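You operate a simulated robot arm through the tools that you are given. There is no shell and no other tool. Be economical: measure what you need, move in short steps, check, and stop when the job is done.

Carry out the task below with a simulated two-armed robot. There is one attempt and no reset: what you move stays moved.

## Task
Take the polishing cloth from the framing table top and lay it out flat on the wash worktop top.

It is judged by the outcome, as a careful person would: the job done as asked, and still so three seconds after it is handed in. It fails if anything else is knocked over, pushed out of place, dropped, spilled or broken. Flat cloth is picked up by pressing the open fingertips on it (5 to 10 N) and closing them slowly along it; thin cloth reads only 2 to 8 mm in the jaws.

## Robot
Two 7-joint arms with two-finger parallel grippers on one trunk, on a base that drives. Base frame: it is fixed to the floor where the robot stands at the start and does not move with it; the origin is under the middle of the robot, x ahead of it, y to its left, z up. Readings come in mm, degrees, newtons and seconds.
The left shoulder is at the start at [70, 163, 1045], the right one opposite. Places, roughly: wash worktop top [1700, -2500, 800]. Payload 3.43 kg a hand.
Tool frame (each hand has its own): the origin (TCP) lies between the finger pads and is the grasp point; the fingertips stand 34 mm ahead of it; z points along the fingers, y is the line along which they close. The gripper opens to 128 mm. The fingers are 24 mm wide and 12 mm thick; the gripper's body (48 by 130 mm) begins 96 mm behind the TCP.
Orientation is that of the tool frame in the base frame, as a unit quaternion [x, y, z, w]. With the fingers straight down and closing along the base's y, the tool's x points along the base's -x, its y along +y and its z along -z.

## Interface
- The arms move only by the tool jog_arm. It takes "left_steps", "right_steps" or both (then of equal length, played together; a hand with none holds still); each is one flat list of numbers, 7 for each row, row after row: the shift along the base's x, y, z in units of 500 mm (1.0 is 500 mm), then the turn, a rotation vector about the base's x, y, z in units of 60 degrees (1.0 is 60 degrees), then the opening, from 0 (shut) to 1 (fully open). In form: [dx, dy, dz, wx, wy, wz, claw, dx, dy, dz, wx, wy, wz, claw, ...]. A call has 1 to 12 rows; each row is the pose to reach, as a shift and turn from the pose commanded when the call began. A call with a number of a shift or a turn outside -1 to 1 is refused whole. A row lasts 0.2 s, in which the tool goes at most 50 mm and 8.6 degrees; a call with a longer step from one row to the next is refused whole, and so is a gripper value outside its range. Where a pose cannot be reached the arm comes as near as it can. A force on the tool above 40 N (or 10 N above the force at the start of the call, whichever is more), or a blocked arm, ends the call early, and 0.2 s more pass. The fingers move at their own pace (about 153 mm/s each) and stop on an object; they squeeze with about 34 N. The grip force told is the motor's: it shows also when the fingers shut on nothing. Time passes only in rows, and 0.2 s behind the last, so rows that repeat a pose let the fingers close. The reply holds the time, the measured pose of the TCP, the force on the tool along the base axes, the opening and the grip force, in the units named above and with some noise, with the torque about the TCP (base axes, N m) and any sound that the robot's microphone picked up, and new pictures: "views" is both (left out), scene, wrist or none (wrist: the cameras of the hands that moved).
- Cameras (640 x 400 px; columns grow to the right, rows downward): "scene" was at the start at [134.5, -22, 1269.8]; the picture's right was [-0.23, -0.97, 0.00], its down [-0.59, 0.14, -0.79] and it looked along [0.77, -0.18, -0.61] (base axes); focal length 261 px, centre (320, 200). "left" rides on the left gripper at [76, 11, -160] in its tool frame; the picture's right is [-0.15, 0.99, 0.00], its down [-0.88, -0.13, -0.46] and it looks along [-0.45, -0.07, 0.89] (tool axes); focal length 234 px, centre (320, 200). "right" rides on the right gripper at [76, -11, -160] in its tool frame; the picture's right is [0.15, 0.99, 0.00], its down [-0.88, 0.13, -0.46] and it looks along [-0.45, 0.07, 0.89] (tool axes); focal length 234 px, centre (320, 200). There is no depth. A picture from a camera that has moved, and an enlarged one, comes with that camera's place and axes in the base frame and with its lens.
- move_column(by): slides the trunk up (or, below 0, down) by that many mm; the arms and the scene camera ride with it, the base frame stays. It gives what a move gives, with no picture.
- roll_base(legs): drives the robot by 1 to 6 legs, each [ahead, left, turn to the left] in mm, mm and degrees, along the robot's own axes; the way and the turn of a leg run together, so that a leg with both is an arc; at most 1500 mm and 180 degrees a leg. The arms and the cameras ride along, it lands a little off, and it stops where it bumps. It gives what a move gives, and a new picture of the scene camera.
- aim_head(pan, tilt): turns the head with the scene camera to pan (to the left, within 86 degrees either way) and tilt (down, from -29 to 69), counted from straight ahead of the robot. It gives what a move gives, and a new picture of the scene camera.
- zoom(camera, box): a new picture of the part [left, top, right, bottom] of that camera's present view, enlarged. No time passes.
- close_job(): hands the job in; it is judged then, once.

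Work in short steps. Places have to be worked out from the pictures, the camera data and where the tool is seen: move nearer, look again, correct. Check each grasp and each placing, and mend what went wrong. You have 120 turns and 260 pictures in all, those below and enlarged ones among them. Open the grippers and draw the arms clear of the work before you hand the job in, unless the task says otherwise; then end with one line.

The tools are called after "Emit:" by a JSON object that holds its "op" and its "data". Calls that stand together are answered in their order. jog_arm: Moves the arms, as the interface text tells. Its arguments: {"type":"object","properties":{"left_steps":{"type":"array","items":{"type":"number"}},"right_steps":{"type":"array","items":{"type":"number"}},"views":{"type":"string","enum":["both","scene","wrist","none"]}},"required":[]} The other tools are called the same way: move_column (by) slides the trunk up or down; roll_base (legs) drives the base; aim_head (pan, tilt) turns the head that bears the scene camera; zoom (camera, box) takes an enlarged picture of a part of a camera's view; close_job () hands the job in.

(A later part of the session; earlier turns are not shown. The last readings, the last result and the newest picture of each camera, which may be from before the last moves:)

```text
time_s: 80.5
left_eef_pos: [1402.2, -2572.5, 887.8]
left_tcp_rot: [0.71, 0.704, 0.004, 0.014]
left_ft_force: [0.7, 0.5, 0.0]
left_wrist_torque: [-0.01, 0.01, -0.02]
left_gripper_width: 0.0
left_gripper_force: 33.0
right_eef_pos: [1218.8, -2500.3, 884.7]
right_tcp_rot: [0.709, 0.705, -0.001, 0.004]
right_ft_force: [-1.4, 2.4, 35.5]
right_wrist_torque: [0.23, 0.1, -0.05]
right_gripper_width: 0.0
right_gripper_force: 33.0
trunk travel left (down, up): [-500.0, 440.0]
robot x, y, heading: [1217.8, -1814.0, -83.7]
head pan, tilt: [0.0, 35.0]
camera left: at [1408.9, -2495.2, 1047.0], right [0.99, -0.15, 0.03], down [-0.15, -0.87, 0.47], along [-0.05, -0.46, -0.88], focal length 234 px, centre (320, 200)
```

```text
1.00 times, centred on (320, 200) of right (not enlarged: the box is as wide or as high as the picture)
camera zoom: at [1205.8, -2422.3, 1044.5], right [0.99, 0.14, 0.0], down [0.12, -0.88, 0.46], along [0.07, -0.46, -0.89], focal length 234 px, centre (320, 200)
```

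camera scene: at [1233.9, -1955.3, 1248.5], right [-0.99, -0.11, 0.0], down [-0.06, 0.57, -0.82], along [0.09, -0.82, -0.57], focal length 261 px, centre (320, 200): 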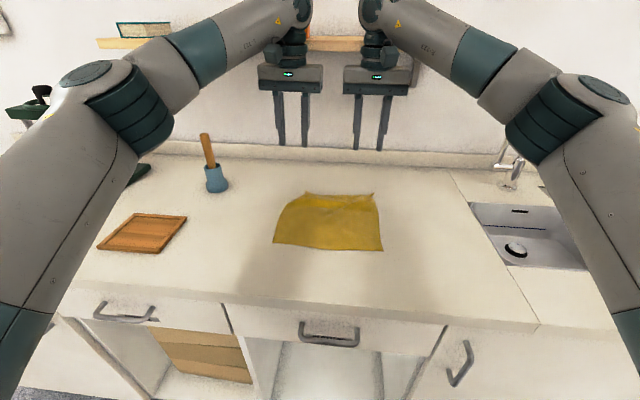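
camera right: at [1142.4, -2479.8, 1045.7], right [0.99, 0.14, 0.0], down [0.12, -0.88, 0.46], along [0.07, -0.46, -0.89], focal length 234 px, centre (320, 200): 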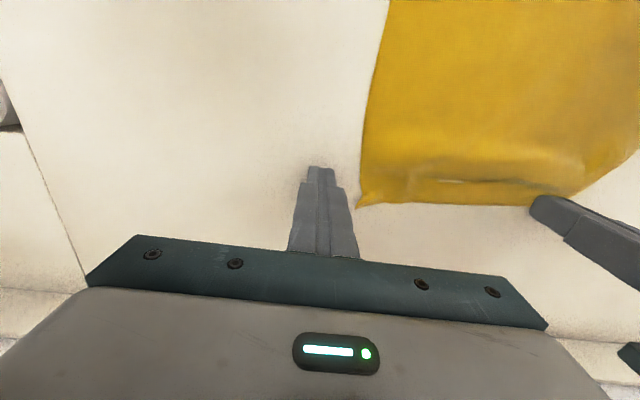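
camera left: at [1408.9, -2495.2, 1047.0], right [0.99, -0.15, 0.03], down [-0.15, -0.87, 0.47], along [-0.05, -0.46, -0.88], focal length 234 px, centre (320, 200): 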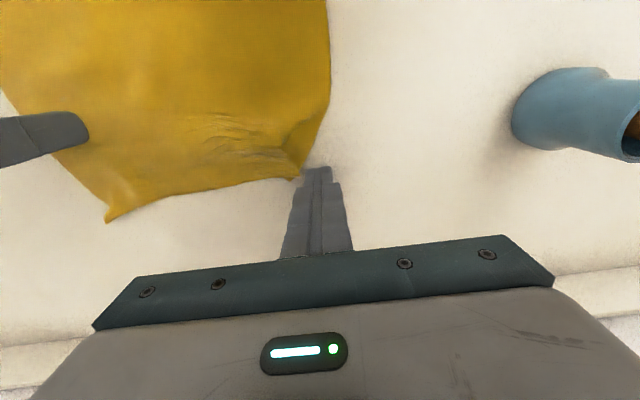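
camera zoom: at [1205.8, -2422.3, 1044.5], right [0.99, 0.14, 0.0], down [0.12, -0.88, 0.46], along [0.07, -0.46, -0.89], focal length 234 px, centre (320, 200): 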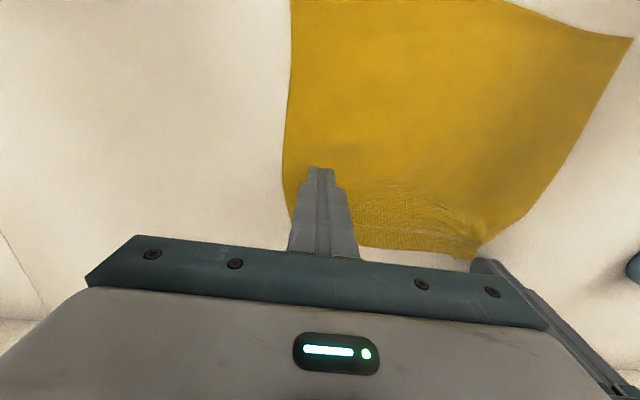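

The ridge is nearly gone. I lift both hands and inspect the whole cloth.

Emit:
{"op": "jog_arm", "data": {"left_steps": [0, 0, 0.04, 0, 0, 0, 0, 0, 0, 0.12, 0, 0, 0, 0, 0, 0, 0.2, 0, 0, 0, 0, 0, 0, 0.24, 0, 0, 0, 0], "right_steps": [0, 0, 0.04, 0, 0, 0, 0, 0, 0, 0.12, 0, 0, 0, 0, 0, 0, 0.2, 0, 0, 0, 0, 0, 0, 0.24, 0, 0, 0, 0], "views": "wrist"}}

Emit:
{"op": "zoom", "data": {"camera": "scene", "box": [240, 160, 420, 270]}}

```text
time_s: 81.7
left_eef_pos: [1405.6, -2572.2, 916.2]
left_tcp_rot: [0.708, 0.704, 0.049, -0.034]
left_ft_force: [-0.3, 0.3, 0.0]
left_wrist_torque: [-0.01, 0.0, -0.02]
left_gripper_width: 0.1
left_gripper_force: 32.7
right_eef_pos: [1218.6, -2506.1, 999.4]
right_tcp_rot: [0.709, 0.705, 0.002, -0.001]
right_ft_force: [0.8, -0.1, -1.0]
right_wrist_torque: [0.01, -0.04, 0.0]
right_gripper_width: 0.1
right_gripper_force: 33.3
trunk travel left (down, up): [-500.0, 440.0]
robot x, y, heading: [1219.2, -1821.6, -83.8]
head pan, tilt: [0.0, 35.0]
stopped in row 4 (left hand): the arm was blocked; the commanded pose is now the measured one
camera right: at [1207.0, -2430.7, 1160.0], right [0.99, 0.14, 0.0], down [0.13, -0.88, 0.45], along [0.07, -0.45, -0.89], focal length 234 px, centre (320, 200)
camera left: at [1413.6, -2516.6, 1085.8], right [0.99, -0.15, 0.0], down [-0.14, -0.93, 0.35], along [-0.05, -0.34, -0.94], focal length 234 px, centre (320, 200)
```

right: 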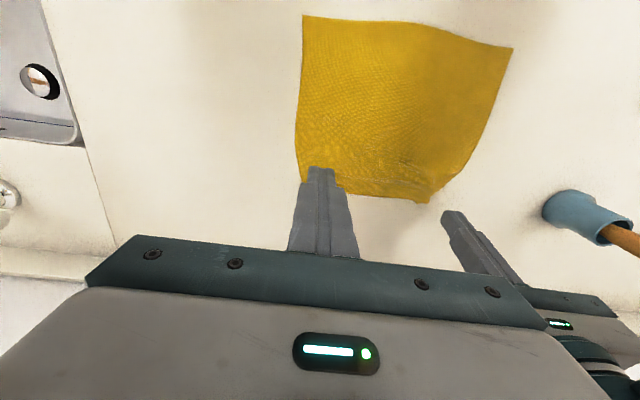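
left: 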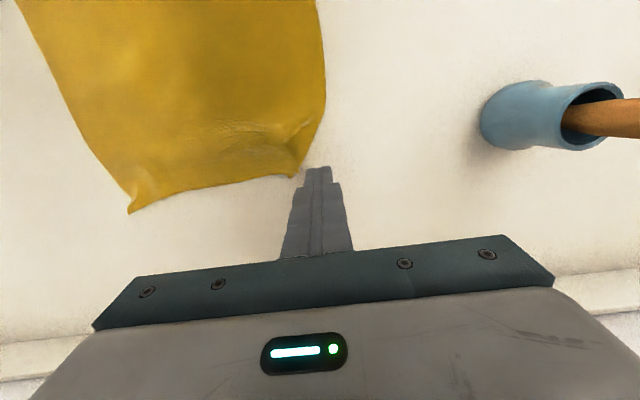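

```text
3.56 times, centred on (330, 215) of scene
camera zoom: at [1236.4, -1963.2, 1250.5], right [-0.99, -0.11, 0.0], down [-0.06, 0.57, -0.82], along [0.09, -0.81, -0.58], focal length 927 px, centre (284, 147)
```

zoom: 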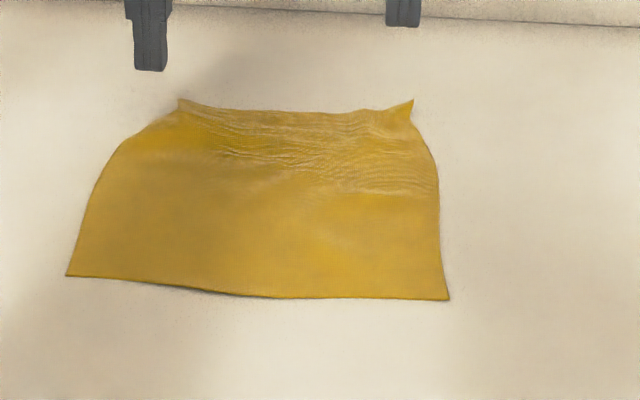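

The left arm was blocked while rising, likely under the wall shelf. I look before moving anything.

Emit:
{"op": "aim_head", "data": {"pan": 5, "tilt": 20}}

```text
time_s: 82.5
left_eef_pos: [1404.9, -2573.4, 917.4]
left_tcp_rot: [0.709, 0.703, 0.046, -0.033]
left_ft_force: [0.0, -0.1, 0.1]
left_wrist_torque: [0.01, 0.01, 0.01]
left_gripper_width: 0.1
left_gripper_force: 32.7
right_eef_pos: [1217.9, -2508.0, 996.7]
right_tcp_rot: [0.709, 0.705, 0.001, -0.002]
right_ft_force: [0.2, -0.3, -0.5]
right_wrist_torque: [-0.01, -0.01, 0.0]
right_gripper_width: 0.1
right_gripper_force: 32.7
trunk travel left (down, up): [-500.0, 440.0]
robot x, y, heading: [1221.1, -1819.2, -84.0]
head pan, tilt: [5.0, 20.0]
camera scene: at [1246.1, -1968.0, 1271.4], right [-0.98, -0.19, 0.0], down [-0.07, 0.34, -0.94], along [0.18, -0.92, -0.35], focal length 261 px, centre (320, 200)
```

scene: 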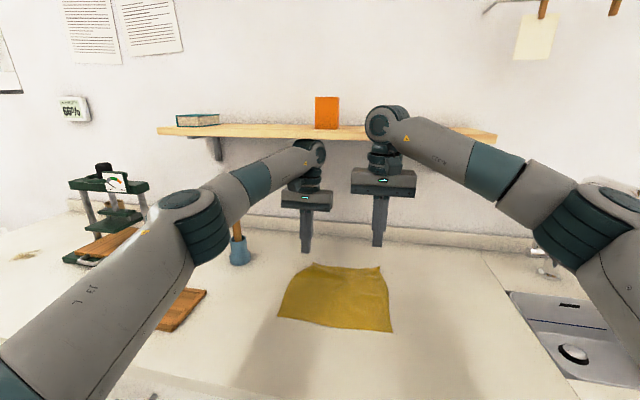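

The left wrist was just under the shelf; the shelf items look undisturbed. I bring the left hand toward the robot (slightly down, restoring its tilt), then up.

Emit:
{"op": "jog_arm", "data": {"left_steps": [0, 0.03, -0.01, -0.04, 0, 0, 0, 0, 0.1, -0.01, -0.1, 0, 0, 0, 0, 0.17, 0, -0.13, 0, 0, 0, 0, 0.19, 0.06, -0.13, 0, 0, 0, 0, 0.19, 0.15, -0.13, 0, 0, 0, 0, 0.19, 0.2, -0.13, 0, 0, 0], "right_steps": [0, 0, 0, 0, 0, 0, 0, 0, 0, 0, 0, 0, 0, 0, -0.05, 0.06, 0, 0, 0, 0, 0, -0.1, 0.12, 0.03, 0, 0, 0, 0, -0.14, 0.16, 0.06, 0, 0, 0, 0, -0.14, 0.16, 0.06, 0, 0, 0, 0], "views": "wrist"}}

Emit:
{"op": "aim_head", "data": {"pan": 5, "tilt": 40}}

```text
time_s: 83.9
left_eef_pos: [1403.2, -2474.1, 1025.1]
left_tcp_rot: [0.71, 0.704, -0.004, 0.019]
left_ft_force: [0.6, 0.7, 0.3]
left_wrist_torque: [0.02, -0.03, -0.04]
left_gripper_width: 0.2
left_gripper_force: 33.1
right_eef_pos: [1146.8, -2422.2, 1029.9]
right_tcp_rot: [0.709, 0.705, 0.0, 0.001]
right_ft_force: [-0.1, -0.4, -0.5]
right_wrist_torque: [-0.01, 0.02, 0.03]
right_gripper_width: 0.0
right_gripper_force: 33.4
trunk travel left (down, up): [-500.0, 440.0]
robot x, y, heading: [1218.8, -1817.6, -83.8]
head pan, tilt: [5.0, 20.0]
camera right: at [1135.9, -2345.6, 1188.8], right [0.99, 0.14, 0.0], down [0.12, -0.88, 0.46], along [0.07, -0.45, -0.89], focal length 234 px, centre (320, 200)
camera left: at [1411.1, -2393.9, 1183.4], right [0.99, -0.15, 0.03], down [-0.15, -0.86, 0.48], along [-0.05, -0.48, -0.88], focal length 234 px, centre (320, 200)
```

right: 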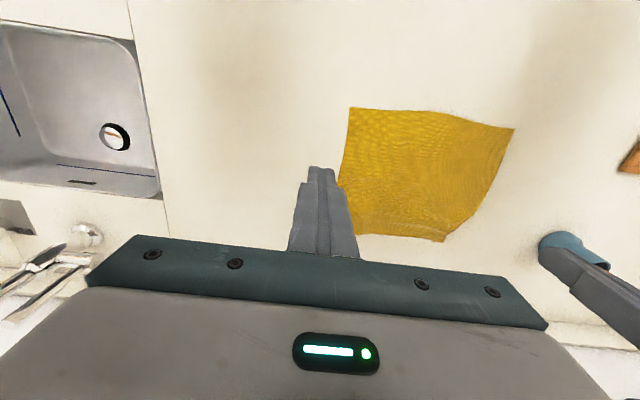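
left: 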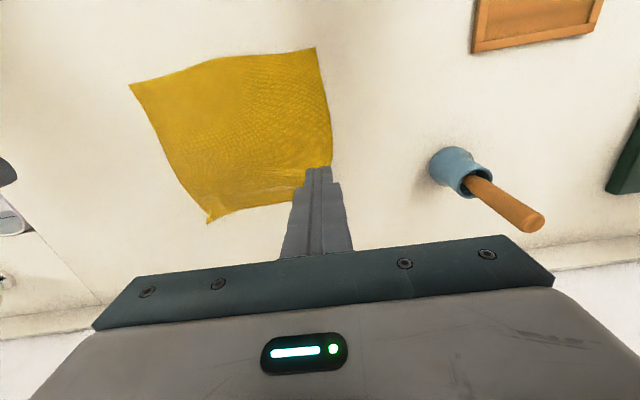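

```text
time_s: 84.7
left_eef_pos: [1402.2, -2474.2, 1023.6]
left_tcp_rot: [0.709, 0.705, -0.005, 0.018]
left_ft_force: [-0.7, -0.3, 0.4]
left_wrist_torque: [-0.01, 0.0, 0.01]
left_gripper_width: 0.0
left_gripper_force: 33.3
right_eef_pos: [1146.7, -2422.5, 1028.7]
right_tcp_rot: [0.709, 0.705, 0.001, 0.002]
right_ft_force: [0.4, 0.4, -1.4]
right_wrist_torque: [-0.01, 0.0, -0.03]
right_gripper_width: 0.0
right_gripper_force: 33.0
trunk travel left (down, up): [-500.0, 440.0]
robot x, y, heading: [1218.9, -1816.7, -83.7]
head pan, tilt: [5.0, 40.0]
camera scene: at [1241.3, -1953.8, 1240.9], right [-0.98, -0.19, 0.0], down [-0.12, 0.63, -0.77], along [0.15, -0.75, -0.64], focal length 261 px, centre (320, 200)
```

scene: 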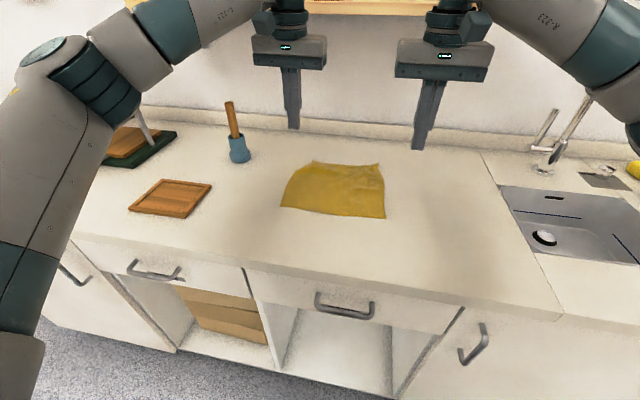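

The cloth is flat but the far edge is ~48 mm short (188 vs 236). I'll spread both far corners at once: descend nearer me, then slide low over to the corners.

Emit:
{"op": "jog_arm", "data": {"left_steps": [-0.03, 0, -0.07, 0, 0, 0, 0, -0.052, 0, -0.14, 0, 0, 0, 0, -0.052, 0, -0.21, 0, 0, 0, 0, -0.052, 0, -0.256, 0, 0, 0, 0, -0.052, -0.06, -0.256, 0, 0, 0, 0, -0.052, -0.12, -0.256, 0, 0, 0, 0, -0.052, -0.164, -0.256, 0, 0, 0, 0], "right_steps": [0.03, -0.03, -0.07, 0, 0, 0, 0, 0.06, -0.06, -0.14, 0, 0, 0, 0, 0.09, -0.09, -0.21, 0, 0, 0, 0, 0.12, -0.13, -0.25, 0, 0, 0, 0, 0.14, -0.2, -0.266, 0, 0, 0, 0, 0.14, -0.27, -0.266, 0, 0, 0, 0, 0.14, -0.3, -0.266, 0, 0, 0, 0], "views": "wrist"}}

```text
time_s: 86.3
left_eef_pos: [1374.4, -2558.0, 896.7]
left_tcp_rot: [0.709, 0.705, -0.005, 0.019]
left_ft_force: [-1.6, 0.0, 0.0]
left_wrist_torque: [0.0, 0.01, -0.01]
left_gripper_width: 0.1
left_gripper_force: 32.8
right_eef_pos: [1215.8, -2572.8, 896.9]
right_tcp_rot: [0.709, 0.705, 0.001, 0.001]
right_ft_force: [-0.3, 0.4, 0.1]
right_wrist_torque: [0.03, -0.03, 0.0]
right_gripper_width: 0.0
right_gripper_force: 33.5
trunk travel left (down, up): [-500.0, 440.0]
robot x, y, heading: [1217.2, -1820.0, -83.7]
head pan, tilt: [5.0, 40.0]
camera right: at [1204.7, -2496.4, 1056.5], right [0.99, 0.14, 0.0], down [0.12, -0.88, 0.46], along [0.07, -0.45, -0.89], focal length 234 px, centre (320, 200)
camera left: at [1382.5, -2476.9, 1054.8], right [0.99, -0.15, 0.03], down [-0.15, -0.86, 0.48], along [-0.05, -0.48, -0.88], focal length 234 px, centre (320, 200)
```

right: 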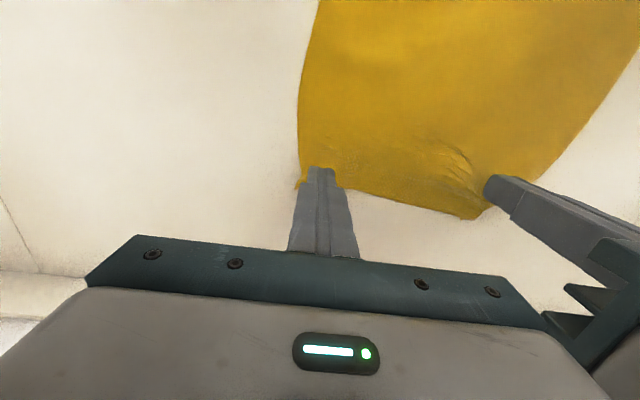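
left: 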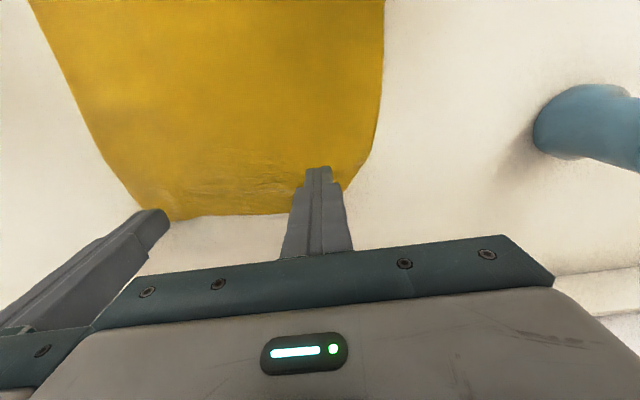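

Both tips hover over the corners. Lower until ~10 N contact.

Emit:
{"op": "jog_arm", "data": {"left_steps": [0, 0, -0.012, 0, 0, 0, 0, 0, 0, -0.02, 0, 0, 0, 0, 0, 0, -0.024, 0, 0, 0, 0], "right_steps": [0, 0, -0.012, 0, 0, 0, 0, 0, 0, -0.02, 0, 0, 0, 0, 0, 0, -0.025, 0, 0, 0, 0], "views": "none"}}

```text
time_s: 87.1
left_eef_pos: [1376.1, -2555.7, 886.2]
left_tcp_rot: [0.711, 0.703, -0.005, 0.02]
left_ft_force: [-1.2, -0.9, 7.7]
left_wrist_torque: [0.03, 0.05, -0.02]
left_gripper_width: 0.0
left_gripper_force: 32.9
right_eef_pos: [1215.7, -2572.8, 885.6]
right_tcp_rot: [0.709, 0.705, 0.001, 0.001]
right_ft_force: [0.5, -0.2, 1.3]
right_wrist_torque: [-0.01, 0.0, 0.01]
right_gripper_width: 0.0
right_gripper_force: 33.0
trunk travel left (down, up): [-500.0, 440.0]
robot x, y, heading: [1219.2, -1817.6, -83.5]
head pan, tilt: [5.0, 40.0]
```

Press slightly more and drag both corners outward together.

Emit:
{"op": "jog_arm", "data": {"left_steps": [0, 0, -0.001, 0, 0, 0, 0, 0.006, -0.001, -0.001, 0, 0, 0, 0, 0.012, -0.002, -0.001, 0, 0, 0, 0, 0.018, -0.003, -0.001, 0, 0, 0, 0, 0.024, -0.004, -0.001, 0, 0, 0, 0, 0.03, -0.005, -0.0015, 0, 0, 0, 0, 0.036, -0.006, -0.0015, 0, 0, 0, 0, 0.042, -0.007, -0.002, 0, 0, 0, 0, 0.048, -0.008, -0.002, 0, 0, 0, 0], "right_steps": [0, 0, -0.003, 0, 0, 0, 0, -0.006, 0, -0.003, 0, 0, 0, 0, -0.012, 0, -0.003, 0, 0, 0, 0, -0.018, 0, -0.003, 0, 0, 0, 0, -0.024, 0, -0.003, 0, 0, 0, 0, -0.03, 0, -0.0035, 0, 0, 0, 0, -0.036, 0, -0.0035, 0, 0, 0, 0, -0.042, 0, -0.004, 0, 0, 0, 0, -0.048, 0, -0.004, 0, 0, 0, 0], "views": "wrist"}}

```text
time_s: 89.1
left_eef_pos: [1399.7, -2558.4, 885.5]
left_tcp_rot: [0.709, 0.705, -0.006, 0.02]
left_ft_force: [-9.5, 1.2, 12.1]
left_wrist_torque: [0.1, 0.38, 0.08]
left_gripper_width: 0.0
left_gripper_force: 33.5
right_eef_pos: [1192.3, -2570.3, 884.6]
right_tcp_rot: [0.709, 0.705, 0.0, 0.004]
right_ft_force: [10.5, 0.1, 18.5]
right_wrist_torque: [0.06, -0.26, -0.04]
right_gripper_width: 0.1
right_gripper_force: 33.3
trunk travel left (down, up): [-500.0, 440.0]
robot x, y, heading: [1223.8, -1817.5, -83.9]
head pan, tilt: [5.0, 40.0]
camera right: at [1180.9, -2492.6, 1044.8], right [0.99, 0.14, 0.0], down [0.12, -0.88, 0.46], along [0.07, -0.46, -0.89], focal length 234 px, centre (320, 200)
camera left: at [1407.8, -2477.5, 1043.7], right [0.99, -0.15, 0.03], down [-0.15, -0.86, 0.48], along [-0.05, -0.48, -0.87], focal length 234 px, centre (320, 200)
```

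right: 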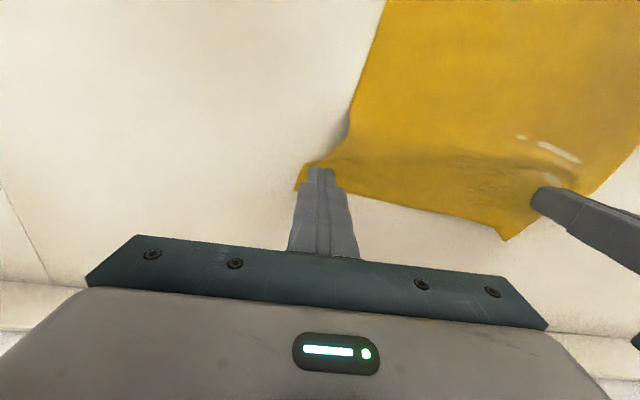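
left: 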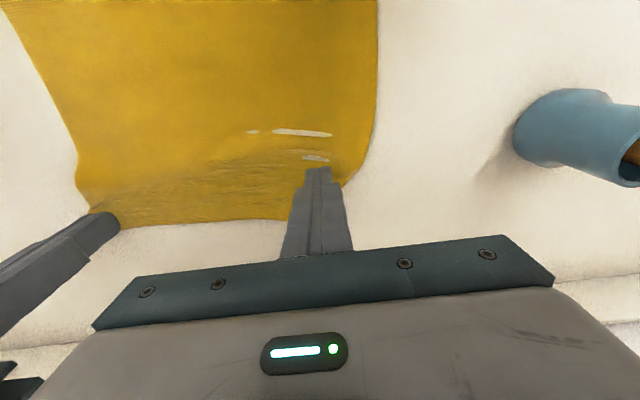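

Both far corners are now stretched out. I lift 15 mm, withdraw toward the robot, then raise and check.

Emit:
{"op": "jog_arm", "data": {"left_steps": [0, 0, 0.004, 0, 0, 0, 0, 0, 0, 0.036, 0, 0, 0, 0, 0, 0.08, 0.036, 0, 0, 0, 0, 0, 0.16, 0.04, 0, 0, 0, 0, 0.02, 0.2, 0.12, 0, 0, 0, 0, 0.04, 0.22, 0.2, 0, 0, 0, 0, 0.06, 0.22, 0.28, 0, 0, 0, 0], "right_steps": [0, 0, 0.004, 0, 0, 0, 0, 0, 0, 0.036, 0, 0, 0, 0, 0, 0.08, 0.036, 0, 0, 0, 0, 0, 0.16, 0.04, 0, 0, 0, 0, -0.04, 0.2, 0.11, 0, 0, 0, 0, -0.08, 0.24, 0.18, 0, 0, 0, 0, -0.12, 0.28, 0.26, 0, 0, 0, 0], "views": "both"}}

Emit:
{"op": "zoom", "data": {"camera": "scene", "box": [250, 140, 410, 240]}}

```text
time_s: 90.7
left_eef_pos: [1428.7, -2449.8, 1024.7]
left_tcp_rot: [0.709, 0.704, -0.004, 0.02]
left_ft_force: [-0.4, 0.8, 0.3]
left_wrist_torque: [-0.03, 0.0, 0.04]
left_gripper_width: 0.0
left_gripper_force: 32.7
right_eef_pos: [1131.6, -2428.8, 1011.3]
right_tcp_rot: [0.71, 0.704, 0.0, 0.002]
right_ft_force: [-0.2, 1.1, -0.3]
right_wrist_torque: [-0.06, 0.0, -0.03]
right_gripper_width: 0.0
right_gripper_force: 33.4
trunk travel left (down, up): [-500.0, 440.0]
robot x, y, heading: [1219.0, -1815.9, -83.7]
head pan, tilt: [5.0, 40.0]
camera scene: at [1240.4, -1951.7, 1241.0], right [-0.98, -0.19, 0.0], down [-0.12, 0.63, -0.77], along [0.15, -0.75, -0.64], focal length 261 px, centre (320, 200)
camera right: at [1120.1, -2351.6, 1170.4], right [0.99, 0.14, 0.0], down [0.12, -0.88, 0.46], along [0.07, -0.45, -0.89], focal length 234 px, centre (320, 200)
camera left: at [1436.8, -2369.0, 1182.5], right [0.99, -0.15, 0.03], down [-0.15, -0.86, 0.48], along [-0.05, -0.48, -0.88], focal length 234 px, centre (320, 200)
```

scene: 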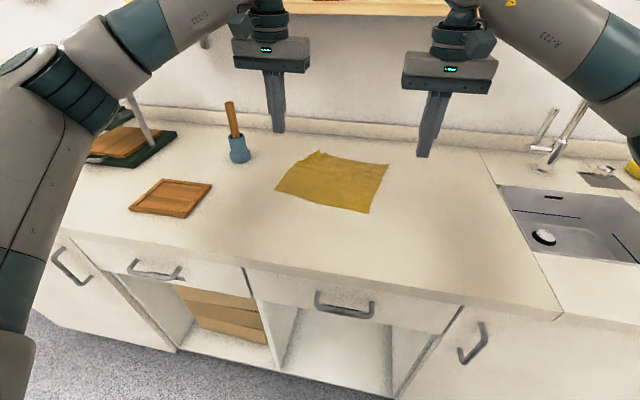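
right: 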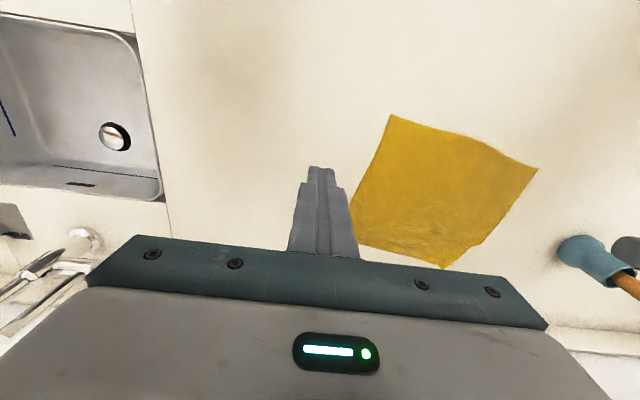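
left: 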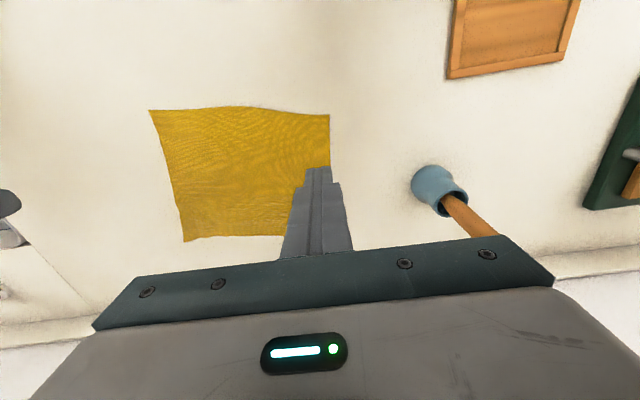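

```text
4.00 times, centred on (330, 190) of scene
camera zoom: at [1240.4, -1951.7, 1241.0], right [-0.98, -0.19, 0.0], down [-0.12, 0.63, -0.77], along [0.15, -0.75, -0.64], focal length 1043 px, centre (280, 240)
```

zoom: 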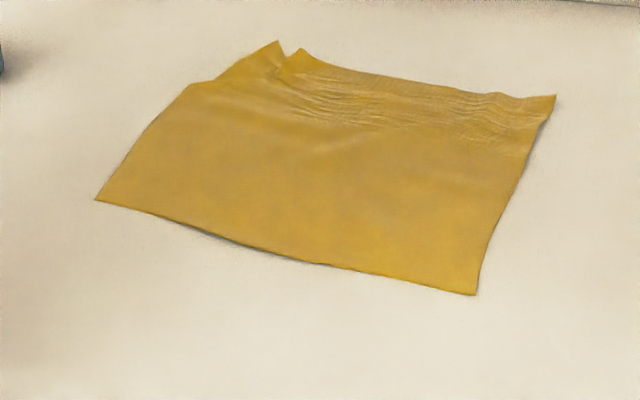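

The cloth now lies nearly square and flat, only a tiny ruck at the far left corner. I withdraw the arms and take a closer look.

Emit:
{"op": "jog_arm", "data": {"left_steps": [0.05, 0.06, 0.02, 0, 0, 0, 0.2, 0.1, 0.12, 0.05, 0, 0, 0, 0.4, 0.12, 0.2, 0.08, 0, 0, 0, 0.5, 0.12, 0.28, 0.1, 0, 0, 0, 0.5], "right_steps": [-0.04, 0.06, 0.02, 0, 0, 0, 0.2, -0.06, 0.12, 0.05, 0, 0, 0, 0.4, -0.08, 0.2, 0.08, 0, 0, 0, 0.5, -0.08, 0.26, 0.1, 0, 0, 0, 0.5], "views": "both"}}

Emit:
{"op": "zoom", "data": {"camera": "scene", "box": [260, 140, 400, 228]}}

```text
time_s: 91.7
left_eef_pos: [1488.7, -2309.1, 1073.3]
left_tcp_rot: [0.709, 0.705, -0.005, 0.02]
left_ft_force: [0.4, 0.4, -0.5]
left_wrist_torque: [-0.04, -0.04, 0.02]
left_gripper_width: 64.1
left_gripper_force: 0.0
right_eef_pos: [1091.9, -2300.7, 1064.2]
right_tcp_rot: [0.709, 0.705, 0.0, 0.001]
right_ft_force: [0.3, -0.3, 0.2]
right_wrist_torque: [-0.05, 0.01, 0.02]
right_gripper_width: 64.1
right_gripper_force: 0.0
trunk travel left (down, up): [-500.0, 440.0]
robot x, y, heading: [1219.2, -1818.6, -83.9]
head pan, tilt: [5.0, 40.0]
camera scene: at [1241.9, -1952.1, 1241.0], right [-0.98, -0.19, 0.0], down [-0.12, 0.63, -0.77], along [0.15, -0.75, -0.64], focal length 261 px, centre (320, 200)
camera right: at [1080.2, -2223.9, 1224.1], right [0.99, 0.14, 0.0], down [0.12, -0.88, 0.46], along [0.07, -0.45, -0.89], focal length 234 px, centre (320, 200)
camera left: at [1497.3, -2228.5, 1231.5], right [0.99, -0.15, 0.03], down [-0.15, -0.86, 0.48], along [-0.05, -0.48, -0.88], focal length 234 px, centre (320, 200)
```

scene: 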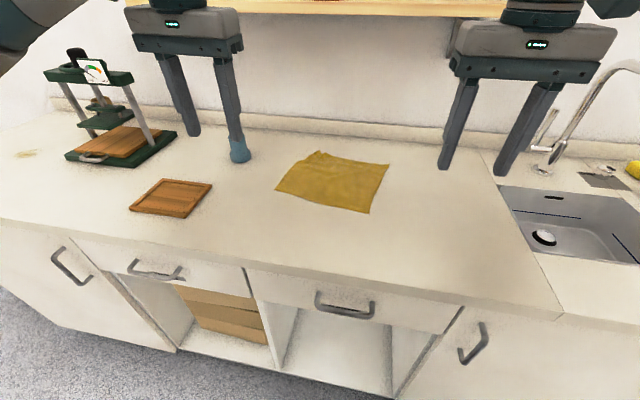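
right: 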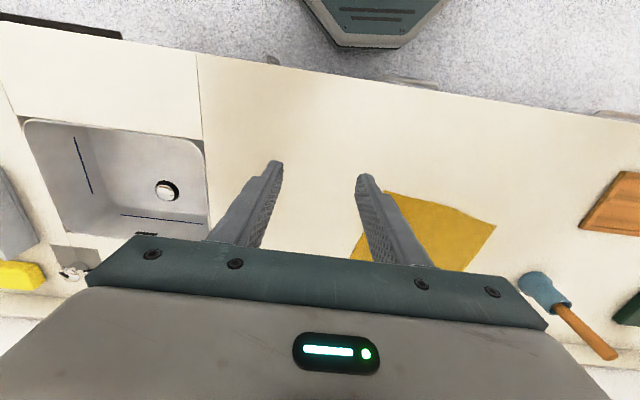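
left: 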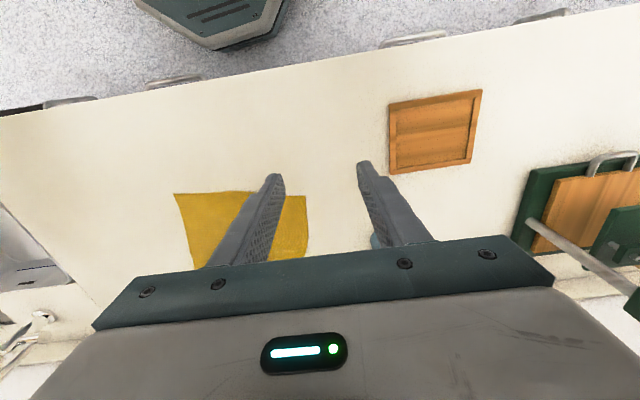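

```text
4.55 times, centred on (330, 184) of scene
camera zoom: at [1241.9, -1952.1, 1241.0], right [-0.98, -0.19, 0.0], down [-0.12, 0.63, -0.77], along [0.15, -0.75, -0.64], focal length 1185 px, centre (274, 273)
```

zoom: 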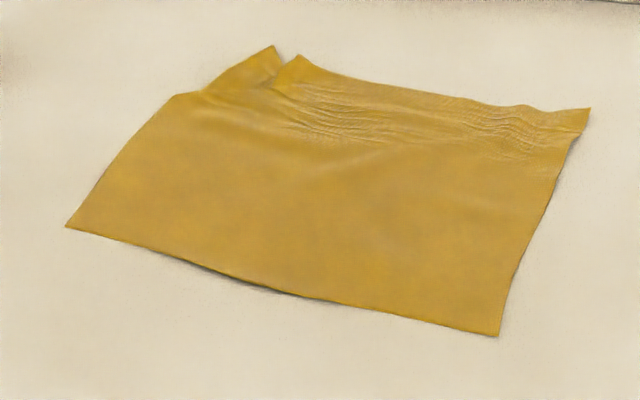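

The far left corner still stands up ~10 mm with a small crease. One more smoothing: the right hand anchors the middle, the left strokes from inside toward that corner.

Emit:
{"op": "jog_arm", "data": {"left_steps": [-0.0423, -0.057, -0.0577, 0, 0, 0, 0, -0.0846, -0.114, -0.1154, 0, 0, 0, 0, -0.127, -0.171, -0.173, 0, 0, 0, 0, -0.169, -0.228, -0.231, 0, 0, 0, 0, -0.212, -0.285, -0.288, 0, 0, 0, 0, -0.254, -0.342, -0.346, 0, 0, 0, 0, -0.254, -0.42, -0.352, 0, 0, 0, 0, -0.254, -0.5, -0.356, 0, 0, 0, 0], "right_steps": [0.044, -0.063, -0.056, 0, 0, 0, 0, 0.088, -0.126, -0.112, 0, 0, 0, 0, 0.132, -0.189, -0.168, 0, 0, 0, 0, 0.176, -0.252, -0.225, 0, 0, 0, 0, 0.221, -0.315, -0.282, 0, 0, 0, 0, 0.266, -0.378, -0.338, 0, 0, 0, 0, 0.266, -0.378, -0.352, 0, 0, 0, 0, 0.266, -0.378, -0.356, 0, 0, 0, 0], "views": "wrist"}}

```text
time_s: 93.5
left_eef_pos: [1364.0, -2561.4, 893.3]
left_tcp_rot: [0.71, 0.704, -0.003, 0.018]
left_ft_force: [-0.2, -0.4, -0.6]
left_wrist_torque: [0.03, 0.0, 0.04]
left_gripper_width: 0.1
left_gripper_force: 33.6
right_eef_pos: [1224.9, -2492.1, 885.9]
right_tcp_rot: [0.709, 0.706, 0.001, 0.001]
right_ft_force: [0.7, 0.3, -0.3]
right_wrist_torque: [0.03, 0.02, 0.02]
right_gripper_width: 0.0
right_gripper_force: 34.0
trunk travel left (down, up): [-500.0, 440.0]
robot x, y, heading: [1213.9, -1819.3, -83.7]
head pan, tilt: [5.0, 40.0]
camera right: at [1212.5, -2416.3, 1045.8], right [0.99, 0.14, 0.0], down [0.12, -0.88, 0.46], along [0.07, -0.45, -0.89], focal length 234 px, centre (320, 200)
camera left: at [1371.0, -2481.2, 1052.8], right [0.99, -0.15, 0.03], down [-0.15, -0.86, 0.48], along [-0.05, -0.48, -0.88], focal length 234 px, centre (320, 200)
```

right: 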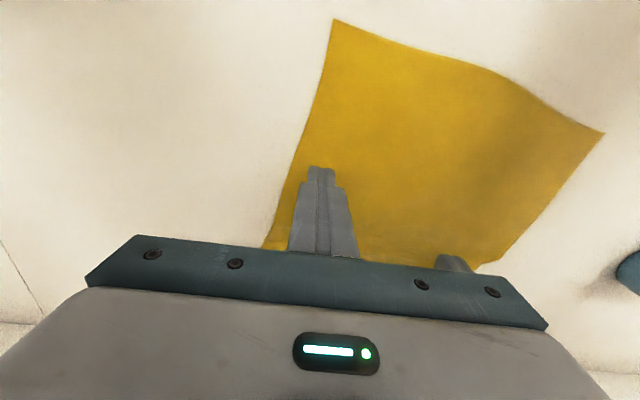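
left: 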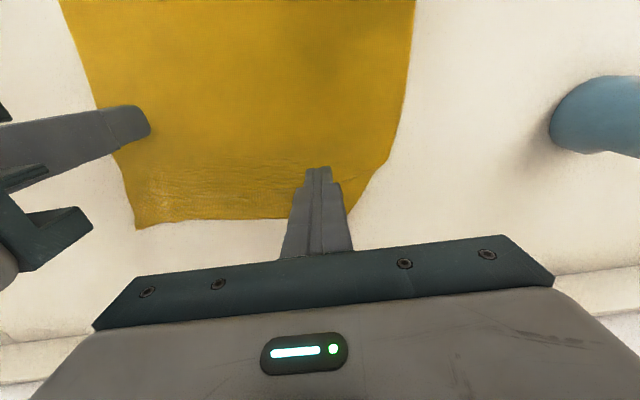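

Left tip is on the crease. Press both and check force.

Emit:
{"op": "jog_arm", "data": {"left_steps": [0.004, -0.01, -0.008, 0, 0, 0, 0, 0.004, -0.014, -0.014, 0, 0, 0, 0, 0.004, -0.014, -0.018, 0, 0, 0, 0], "right_steps": [0, 0, -0.002, 0, 0, 0, 0, 0, 0, -0.004, 0, 0, 0, 0, 0, 0, -0.005, 0, 0, 0, 0], "views": "none"}}

```text
time_s: 94.3
left_eef_pos: [1363.9, -2566.4, 887.6]
left_tcp_rot: [0.71, 0.704, -0.005, 0.02]
left_ft_force: [0.2, 0.1, -0.4]
left_wrist_torque: [0.03, 0.04, 0.01]
left_gripper_width: 0.0
left_gripper_force: 32.6
right_eef_pos: [1225.3, -2490.6, 885.0]
right_tcp_rot: [0.71, 0.704, 0.0, 0.002]
right_ft_force: [-0.7, -2.8, 13.2]
right_wrist_torque: [-0.03, 0.04, 0.03]
right_gripper_width: 0.0
right_gripper_force: 33.3
trunk travel left (down, up): [-500.0, 440.0]
robot x, y, heading: [1218.5, -1819.4, -84.0]
head pan, tilt: [5.0, 40.0]
```

Right anchors with 13 N; left needs ~2.5 mm more, then strokes outward.

Emit:
{"op": "jog_arm", "data": {"left_steps": [0, 0, -0.004, 0, 0, 0, 0, 0, 0, -0.006, 0, 0, 0, 0, 0.008, -0.003, -0.0065, 0, 0, 0, 0, 0.016, -0.006, -0.0065, 0, 0, 0, 0, 0.024, -0.009, -0.007, 0, 0, 0, 0, 0.032, -0.012, -0.007, 0, 0, 0, 0, 0.04, -0.015, -0.0075, 0, 0, 0, 0, 0.048, -0.018, -0.0075, 0, 0, 0, 0], "views": "wrist"}}

```text
time_s: 96.1
left_eef_pos: [1386.3, -2574.9, 885.0]
left_tcp_rot: [0.71, 0.704, -0.005, 0.02]
left_ft_force: [-6.9, 3.7, 17.4]
left_wrist_torque: [0.27, 0.39, 0.03]
left_gripper_width: 0.3
left_gripper_force: 33.2
right_eef_pos: [1225.0, -2488.6, 884.7]
right_tcp_rot: [0.709, 0.706, 0.0, 0.002]
right_ft_force: [4.7, -3.4, 13.0]
right_wrist_torque: [-0.05, -0.11, 0.03]
right_gripper_width: 0.0
right_gripper_force: 32.9
trunk travel left (down, up): [-500.0, 440.0]
robot x, y, heading: [1218.1, -1820.1, -83.7]
head pan, tilt: [5.0, 40.0]
camera left: at [1395.3, -2493.2, 1043.7], right [0.99, -0.15, 0.03], down [-0.15, -0.86, 0.48], along [-0.05, -0.48, -0.87], focal length 234 px, centre (320, 200)
```

left: 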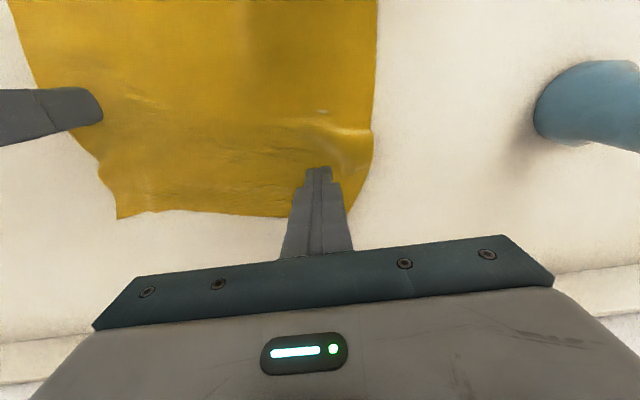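

The corner is opening up; a small bump remains behind it. A short further stroke away (−y 12, +x 4), then release.

Emit:
{"op": "jog_arm", "data": {"left_steps": [0.002, -0.008, 0, 0, 0, 0, 0, 0.004, -0.016, 0, 0, 0, 0, 0, 0.008, -0.024, 0, 0, 0, 0, 0, 0.008, -0.024, 0.006, 0, 0, 0, 0, 0.008, -0.024, 0.036, 0, 0, 0, 0, 0.008, 0.06, 0.036, 0, 0, 0, 0, 0.01, 0.14, 0.036, 0, 0, 0, 0, 0.02, 0.19, 0.1, 0, 0, 0, 0, 0.06, 0.23, 0.17, 0, 0, 0, 0, 0.12, 0.28, 0.22, 0, 0, 0, 0.2, 0.18, 0.34, 0.26, 0, 0, 0, 0.4, 0.2, 0.4, 0.3, 0, 0, 0, 0.5], "right_steps": [0, 0, 0, 0, 0, 0, 0, 0, 0, 0, 0, 0, 0, 0, 0, 0, 0, 0, 0, 0, 0, 0, 0, 0.006, 0, 0, 0, 0, 0, 0, 0.036, 0, 0, 0, 0, 0, 0, 0.08, 0, 0, 0, 0, -0.04, 0.04, 0.13, 0, 0, 0, 0, -0.08, 0.08, 0.18, 0, 0, 0, 0, -0.12, 0.14, 0.22, 0, 0, 0, 0, -0.18, 0.2, 0.26, 0, 0, 0, 0.2, -0.24, 0.26, 0.3, 0, 0, 0, 0.4, -0.3, 0.32, 0.32, 0, 0, 0, 0.5], "views": "both"}}

Emit:
{"op": "zoom", "data": {"camera": "scene", "box": [260, 140, 400, 228]}}

```text
time_s: 98.7
left_eef_pos: [1488.7, -2375.4, 1031.8]
left_tcp_rot: [0.71, 0.704, -0.005, 0.02]
left_ft_force: [0.6, 0.6, -0.5]
left_wrist_torque: [-0.05, -0.03, 0.02]
left_gripper_width: 64.0
left_gripper_force: 0.0
right_eef_pos: [1072.3, -2329.5, 1042.5]
right_tcp_rot: [0.71, 0.705, 0.0, 0.003]
right_ft_force: [0.3, 0.2, 0.4]
right_wrist_torque: [-0.01, 0.02, -0.02]
right_gripper_width: 64.0
right_gripper_force: 0.1
trunk travel left (down, up): [-500.0, 440.0]
robot x, y, heading: [1220.6, -1820.0, -83.7]
head pan, tilt: [5.0, 40.0]
camera scene: at [1239.9, -1951.5, 1241.1], right [-0.98, -0.19, 0.0], down [-0.12, 0.63, -0.77], along [0.15, -0.75, -0.64], focal length 261 px, centre (320, 200)
camera right: at [1060.3, -2252.0, 1203.1], right [0.99, 0.14, 0.0], down [0.12, -0.88, 0.46], along [0.07, -0.45, -0.89], focal length 234 px, centre (320, 200)
camera left: at [1496.2, -2295.0, 1191.0], right [0.99, -0.15, 0.03], down [-0.15, -0.86, 0.48], along [-0.05, -0.48, -0.88], focal length 234 px, centre (320, 200)
```

scene: 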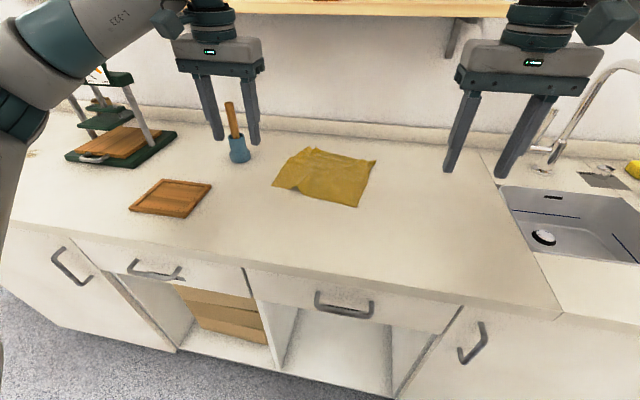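
right: 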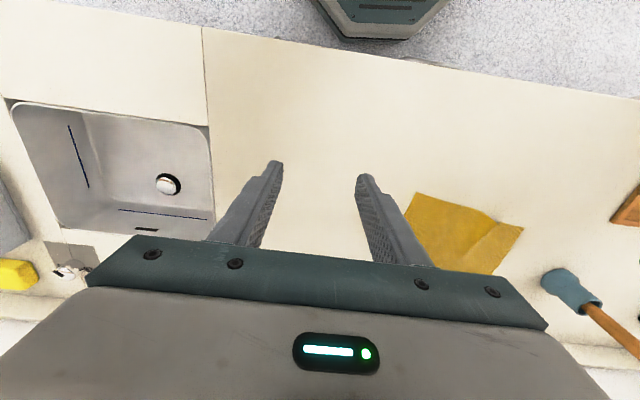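
left: 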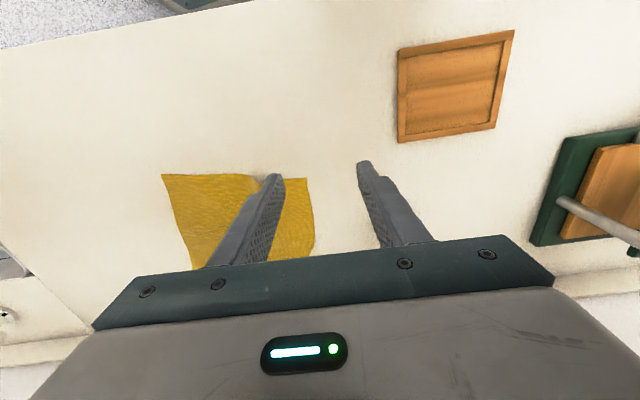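

```text
4.55 times, centred on (330, 184) of scene
camera zoom: at [1239.9, -1951.5, 1241.1], right [-0.98, -0.19, 0.0], down [-0.12, 0.63, -0.77], along [0.15, -0.75, -0.64], focal length 1185 px, centre (274, 273)
```

zoom: 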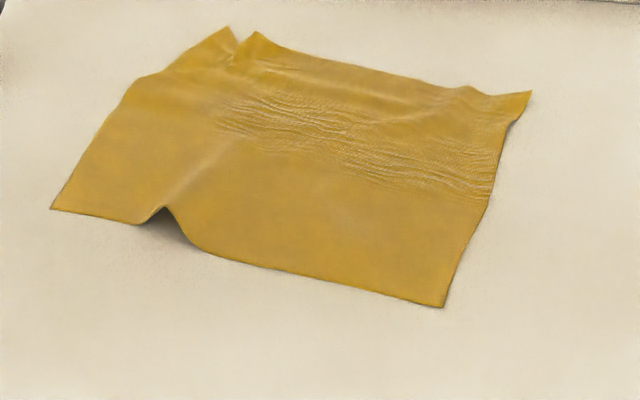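

The corner is better, but the stroke raised a small ruck in the near hem. I press both near corners and stretch the near edge outward. First descend over them.

Emit:
{"op": "jog_arm", "data": {"left_steps": [-0.015, -0.024, -0.046, 0, 0, 0, 0, -0.029, -0.048, -0.092, 0, 0, 0, 0, -0.043, -0.072, -0.138, 0, 0, 0, 0, -0.057, -0.096, -0.184, 0, 0, 0, 0, -0.072, -0.12, -0.23, 0, 0, 0, 0, -0.086, -0.142, -0.28, 0, 0, 0, 0, -0.086, -0.142, -0.286, 0, 0, 0, 0], "right_steps": [0.063, -0.027, -0.049, 0, 0, 0, 0, 0.126, -0.055, -0.098, 0, 0, 0, 0, 0.19, -0.082, -0.147, 0, 0, 0, 0, 0.253, -0.11, -0.196, 0, 0, 0, 0, 0.316, -0.138, -0.245, 0, 0, 0, 0, 0.38, -0.165, -0.3, 0, 0, 0, 0, 0.38, -0.165, -0.308, 0, 0, 0, 0], "views": "both"}}

```text
time_s: 100.3
left_eef_pos: [1446.1, -2447.1, 888.8]
left_tcp_rot: [0.709, 0.705, -0.004, 0.02]
left_ft_force: [-1.0, 0.0, 0.9]
left_wrist_torque: [0.04, 0.03, -0.02]
left_gripper_width: 0.2
left_gripper_force: 33.5
right_eef_pos: [1263.6, -2413.6, 887.9]
right_tcp_rot: [0.709, 0.705, 0.001, 0.002]
right_ft_force: [0.0, 0.5, 0.7]
right_wrist_torque: [0.0, 0.03, 0.02]
right_gripper_width: 0.0
right_gripper_force: 32.9
trunk travel left (down, up): [-500.0, 440.0]
robot x, y, heading: [1220.6, -1818.5, -83.8]
head pan, tilt: [5.0, 40.0]
camera scene: at [1240.6, -1953.1, 1241.0], right [-0.98, -0.19, 0.0], down [-0.12, 0.63, -0.77], along [0.15, -0.75, -0.64], focal length 261 px, centre (320, 200)
camera right: at [1252.8, -2336.9, 1046.6], right [0.99, 0.14, 0.0], down [0.12, -0.88, 0.46], along [0.07, -0.45, -0.89], focal length 234 px, centre (320, 200)
camera left: at [1454.5, -2366.6, 1046.9], right [0.99, -0.15, 0.03], down [-0.15, -0.86, 0.48], along [-0.05, -0.48, -0.88], focal length 234 px, centre (320, 200)
```

scene: 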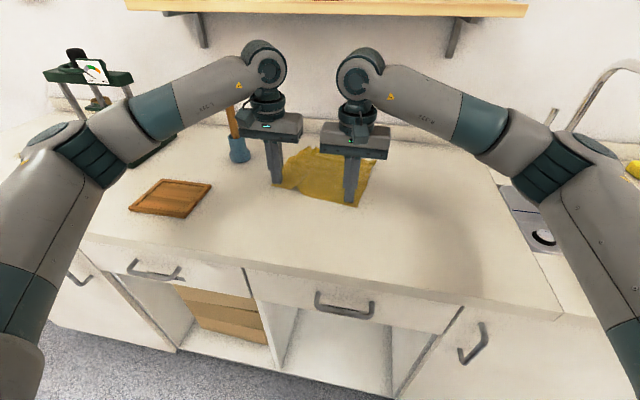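
right: 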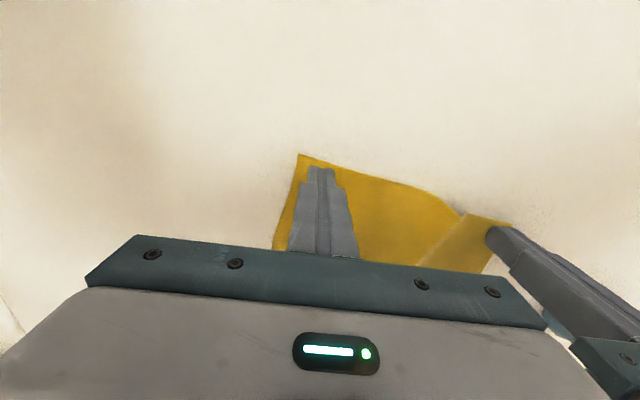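
left: 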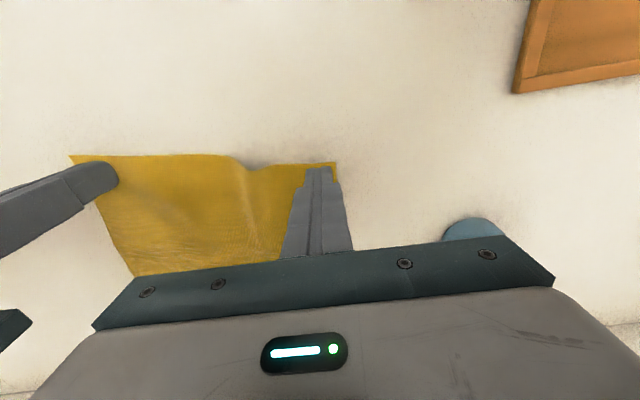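

Tips are on both near corners. Press and stretch outward.

Emit:
{"op": "jog_arm", "data": {"left_steps": [0, 0, -0.004, 0, 0, 0, 0, 0, 0, -0.0075, 0, 0, 0, 0, 0.006, 0, -0.0075, 0, 0, 0, 0, 0.012, -0.001, -0.0075, 0, 0, 0, 0, 0.018, -0.002, -0.008, 0, 0, 0, 0, 0.024, -0.003, -0.008, 0, 0, 0, 0, 0.03, -0.004, -0.008, 0, 0, 0, 0], "right_steps": [0, 0, -0.004, 0, 0, 0, 0, 0, 0, -0.0065, 0, 0, 0, 0, -0.003, 0, -0.0065, 0, 0, 0, 0, -0.006, 0.001, -0.0065, 0, 0, 0, 0, -0.009, 0.001, -0.007, 0, 0, 0, 0, -0.012, 0.002, -0.007, 0, 0, 0, 0, -0.015, 0.002, -0.007, 0, 0, 0, 0], "views": "wrist"}}

```text
time_s: 101.9
left_eef_pos: [1460.6, -2448.4, 885.8]
left_tcp_rot: [0.709, 0.705, -0.005, 0.02]
left_ft_force: [-3.7, 0.7, 4.6]
left_wrist_torque: [0.06, 0.14, 0.02]
left_gripper_width: 0.0
left_gripper_force: 33.0
right_eef_pos: [1258.9, -2411.9, 886.0]
right_tcp_rot: [0.709, 0.705, 0.001, 0.001]
right_ft_force: [4.4, -0.5, 8.1]
right_wrist_torque: [0.01, -0.11, -0.04]
right_gripper_width: 0.1
right_gripper_force: 33.1
trunk travel left (down, up): [-500.0, 440.0]
robot x, y, heading: [1220.5, -1817.8, -83.9]
head pan, tilt: [5.0, 40.0]
camera right: at [1246.7, -2335.1, 1045.1], right [0.99, 0.14, 0.0], down [0.12, -0.88, 0.46], along [0.07, -0.45, -0.89], focal length 234 px, centre (320, 200)
camera left: at [1469.1, -2368.3, 1044.1], right [0.99, -0.15, 0.03], down [-0.15, -0.86, 0.48], along [-0.05, -0.48, -0.88], focal length 234 px, centre (320, 200)
```

right: 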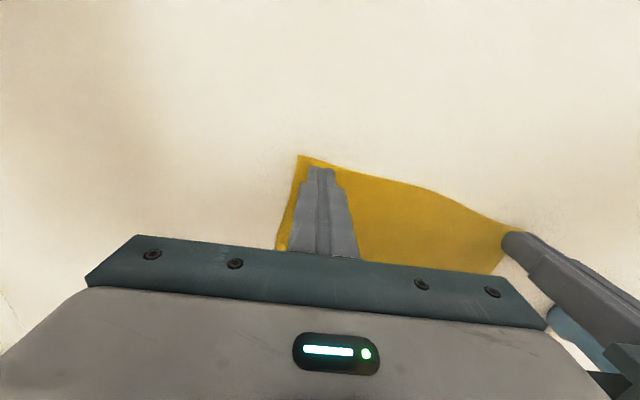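
left: 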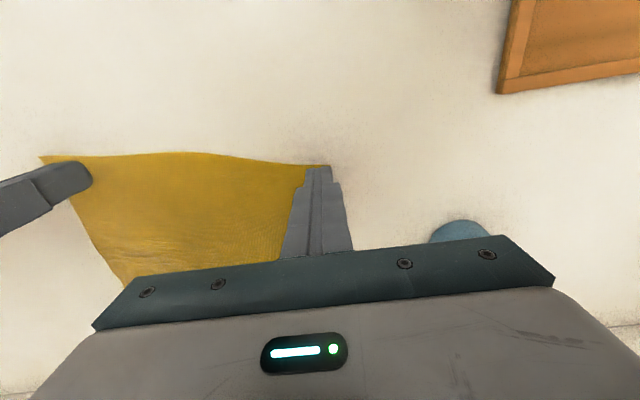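

The hem is straight. I lift straight up and withdraw both hands toward the robot.

Emit:
{"op": "jog_arm", "data": {"left_steps": [0, 0, 0.006, 0, 0, 0, 0, 0, 0, 0.05, 0, 0, 0, 0, 0, 0.02, 0.13, 0, 0, 0, 0, 0, 0.08, 0.2, 0, 0, 0, 0, 0.04, 0.16, 0.25, 0, 0, 0, 0, 0.08, 0.24, 0.29, 0, 0, 0, 0.3, 0.12, 0.3, 0.32, 0, 0, 0, 0.5], "right_steps": [0, 0, 0.006, 0, 0, 0, 0, 0, 0, 0.05, 0, 0, 0, 0, 0, 0.02, 0.13, 0, 0, 0, 0, -0.06, 0.06, 0.19, 0, 0, 0, 0, -0.12, 0.11, 0.24, 0, 0, 0, 0, -0.19, 0.16, 0.28, 0, 0, 0, 0.3, -0.26, 0.2, 0.31, 0, 0, 0, 0.5], "views": "both"}}

Emit:
{"op": "zoom", "data": {"camera": "scene", "box": [250, 135, 400, 229]}}

```text
refused: row 5 steps farther than a row can; nothing moved
```

```text
4.26 times, centred on (325, 182) of scene
camera zoom: at [1241.4, -1952.6, 1241.0], right [-0.98, -0.19, 0.0], down [-0.12, 0.63, -0.77], along [0.15, -0.75, -0.64], focal length 1109 px, centre (299, 277)
```

zoom: 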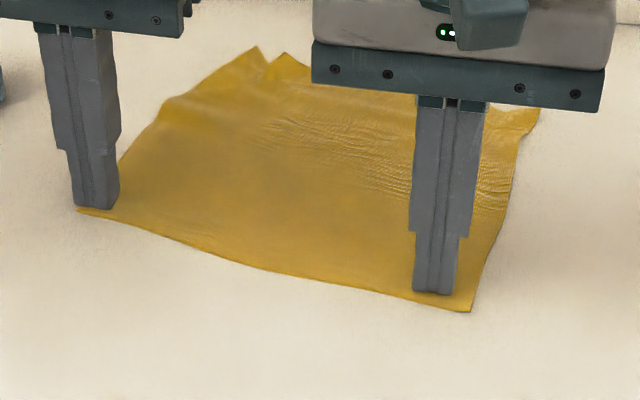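

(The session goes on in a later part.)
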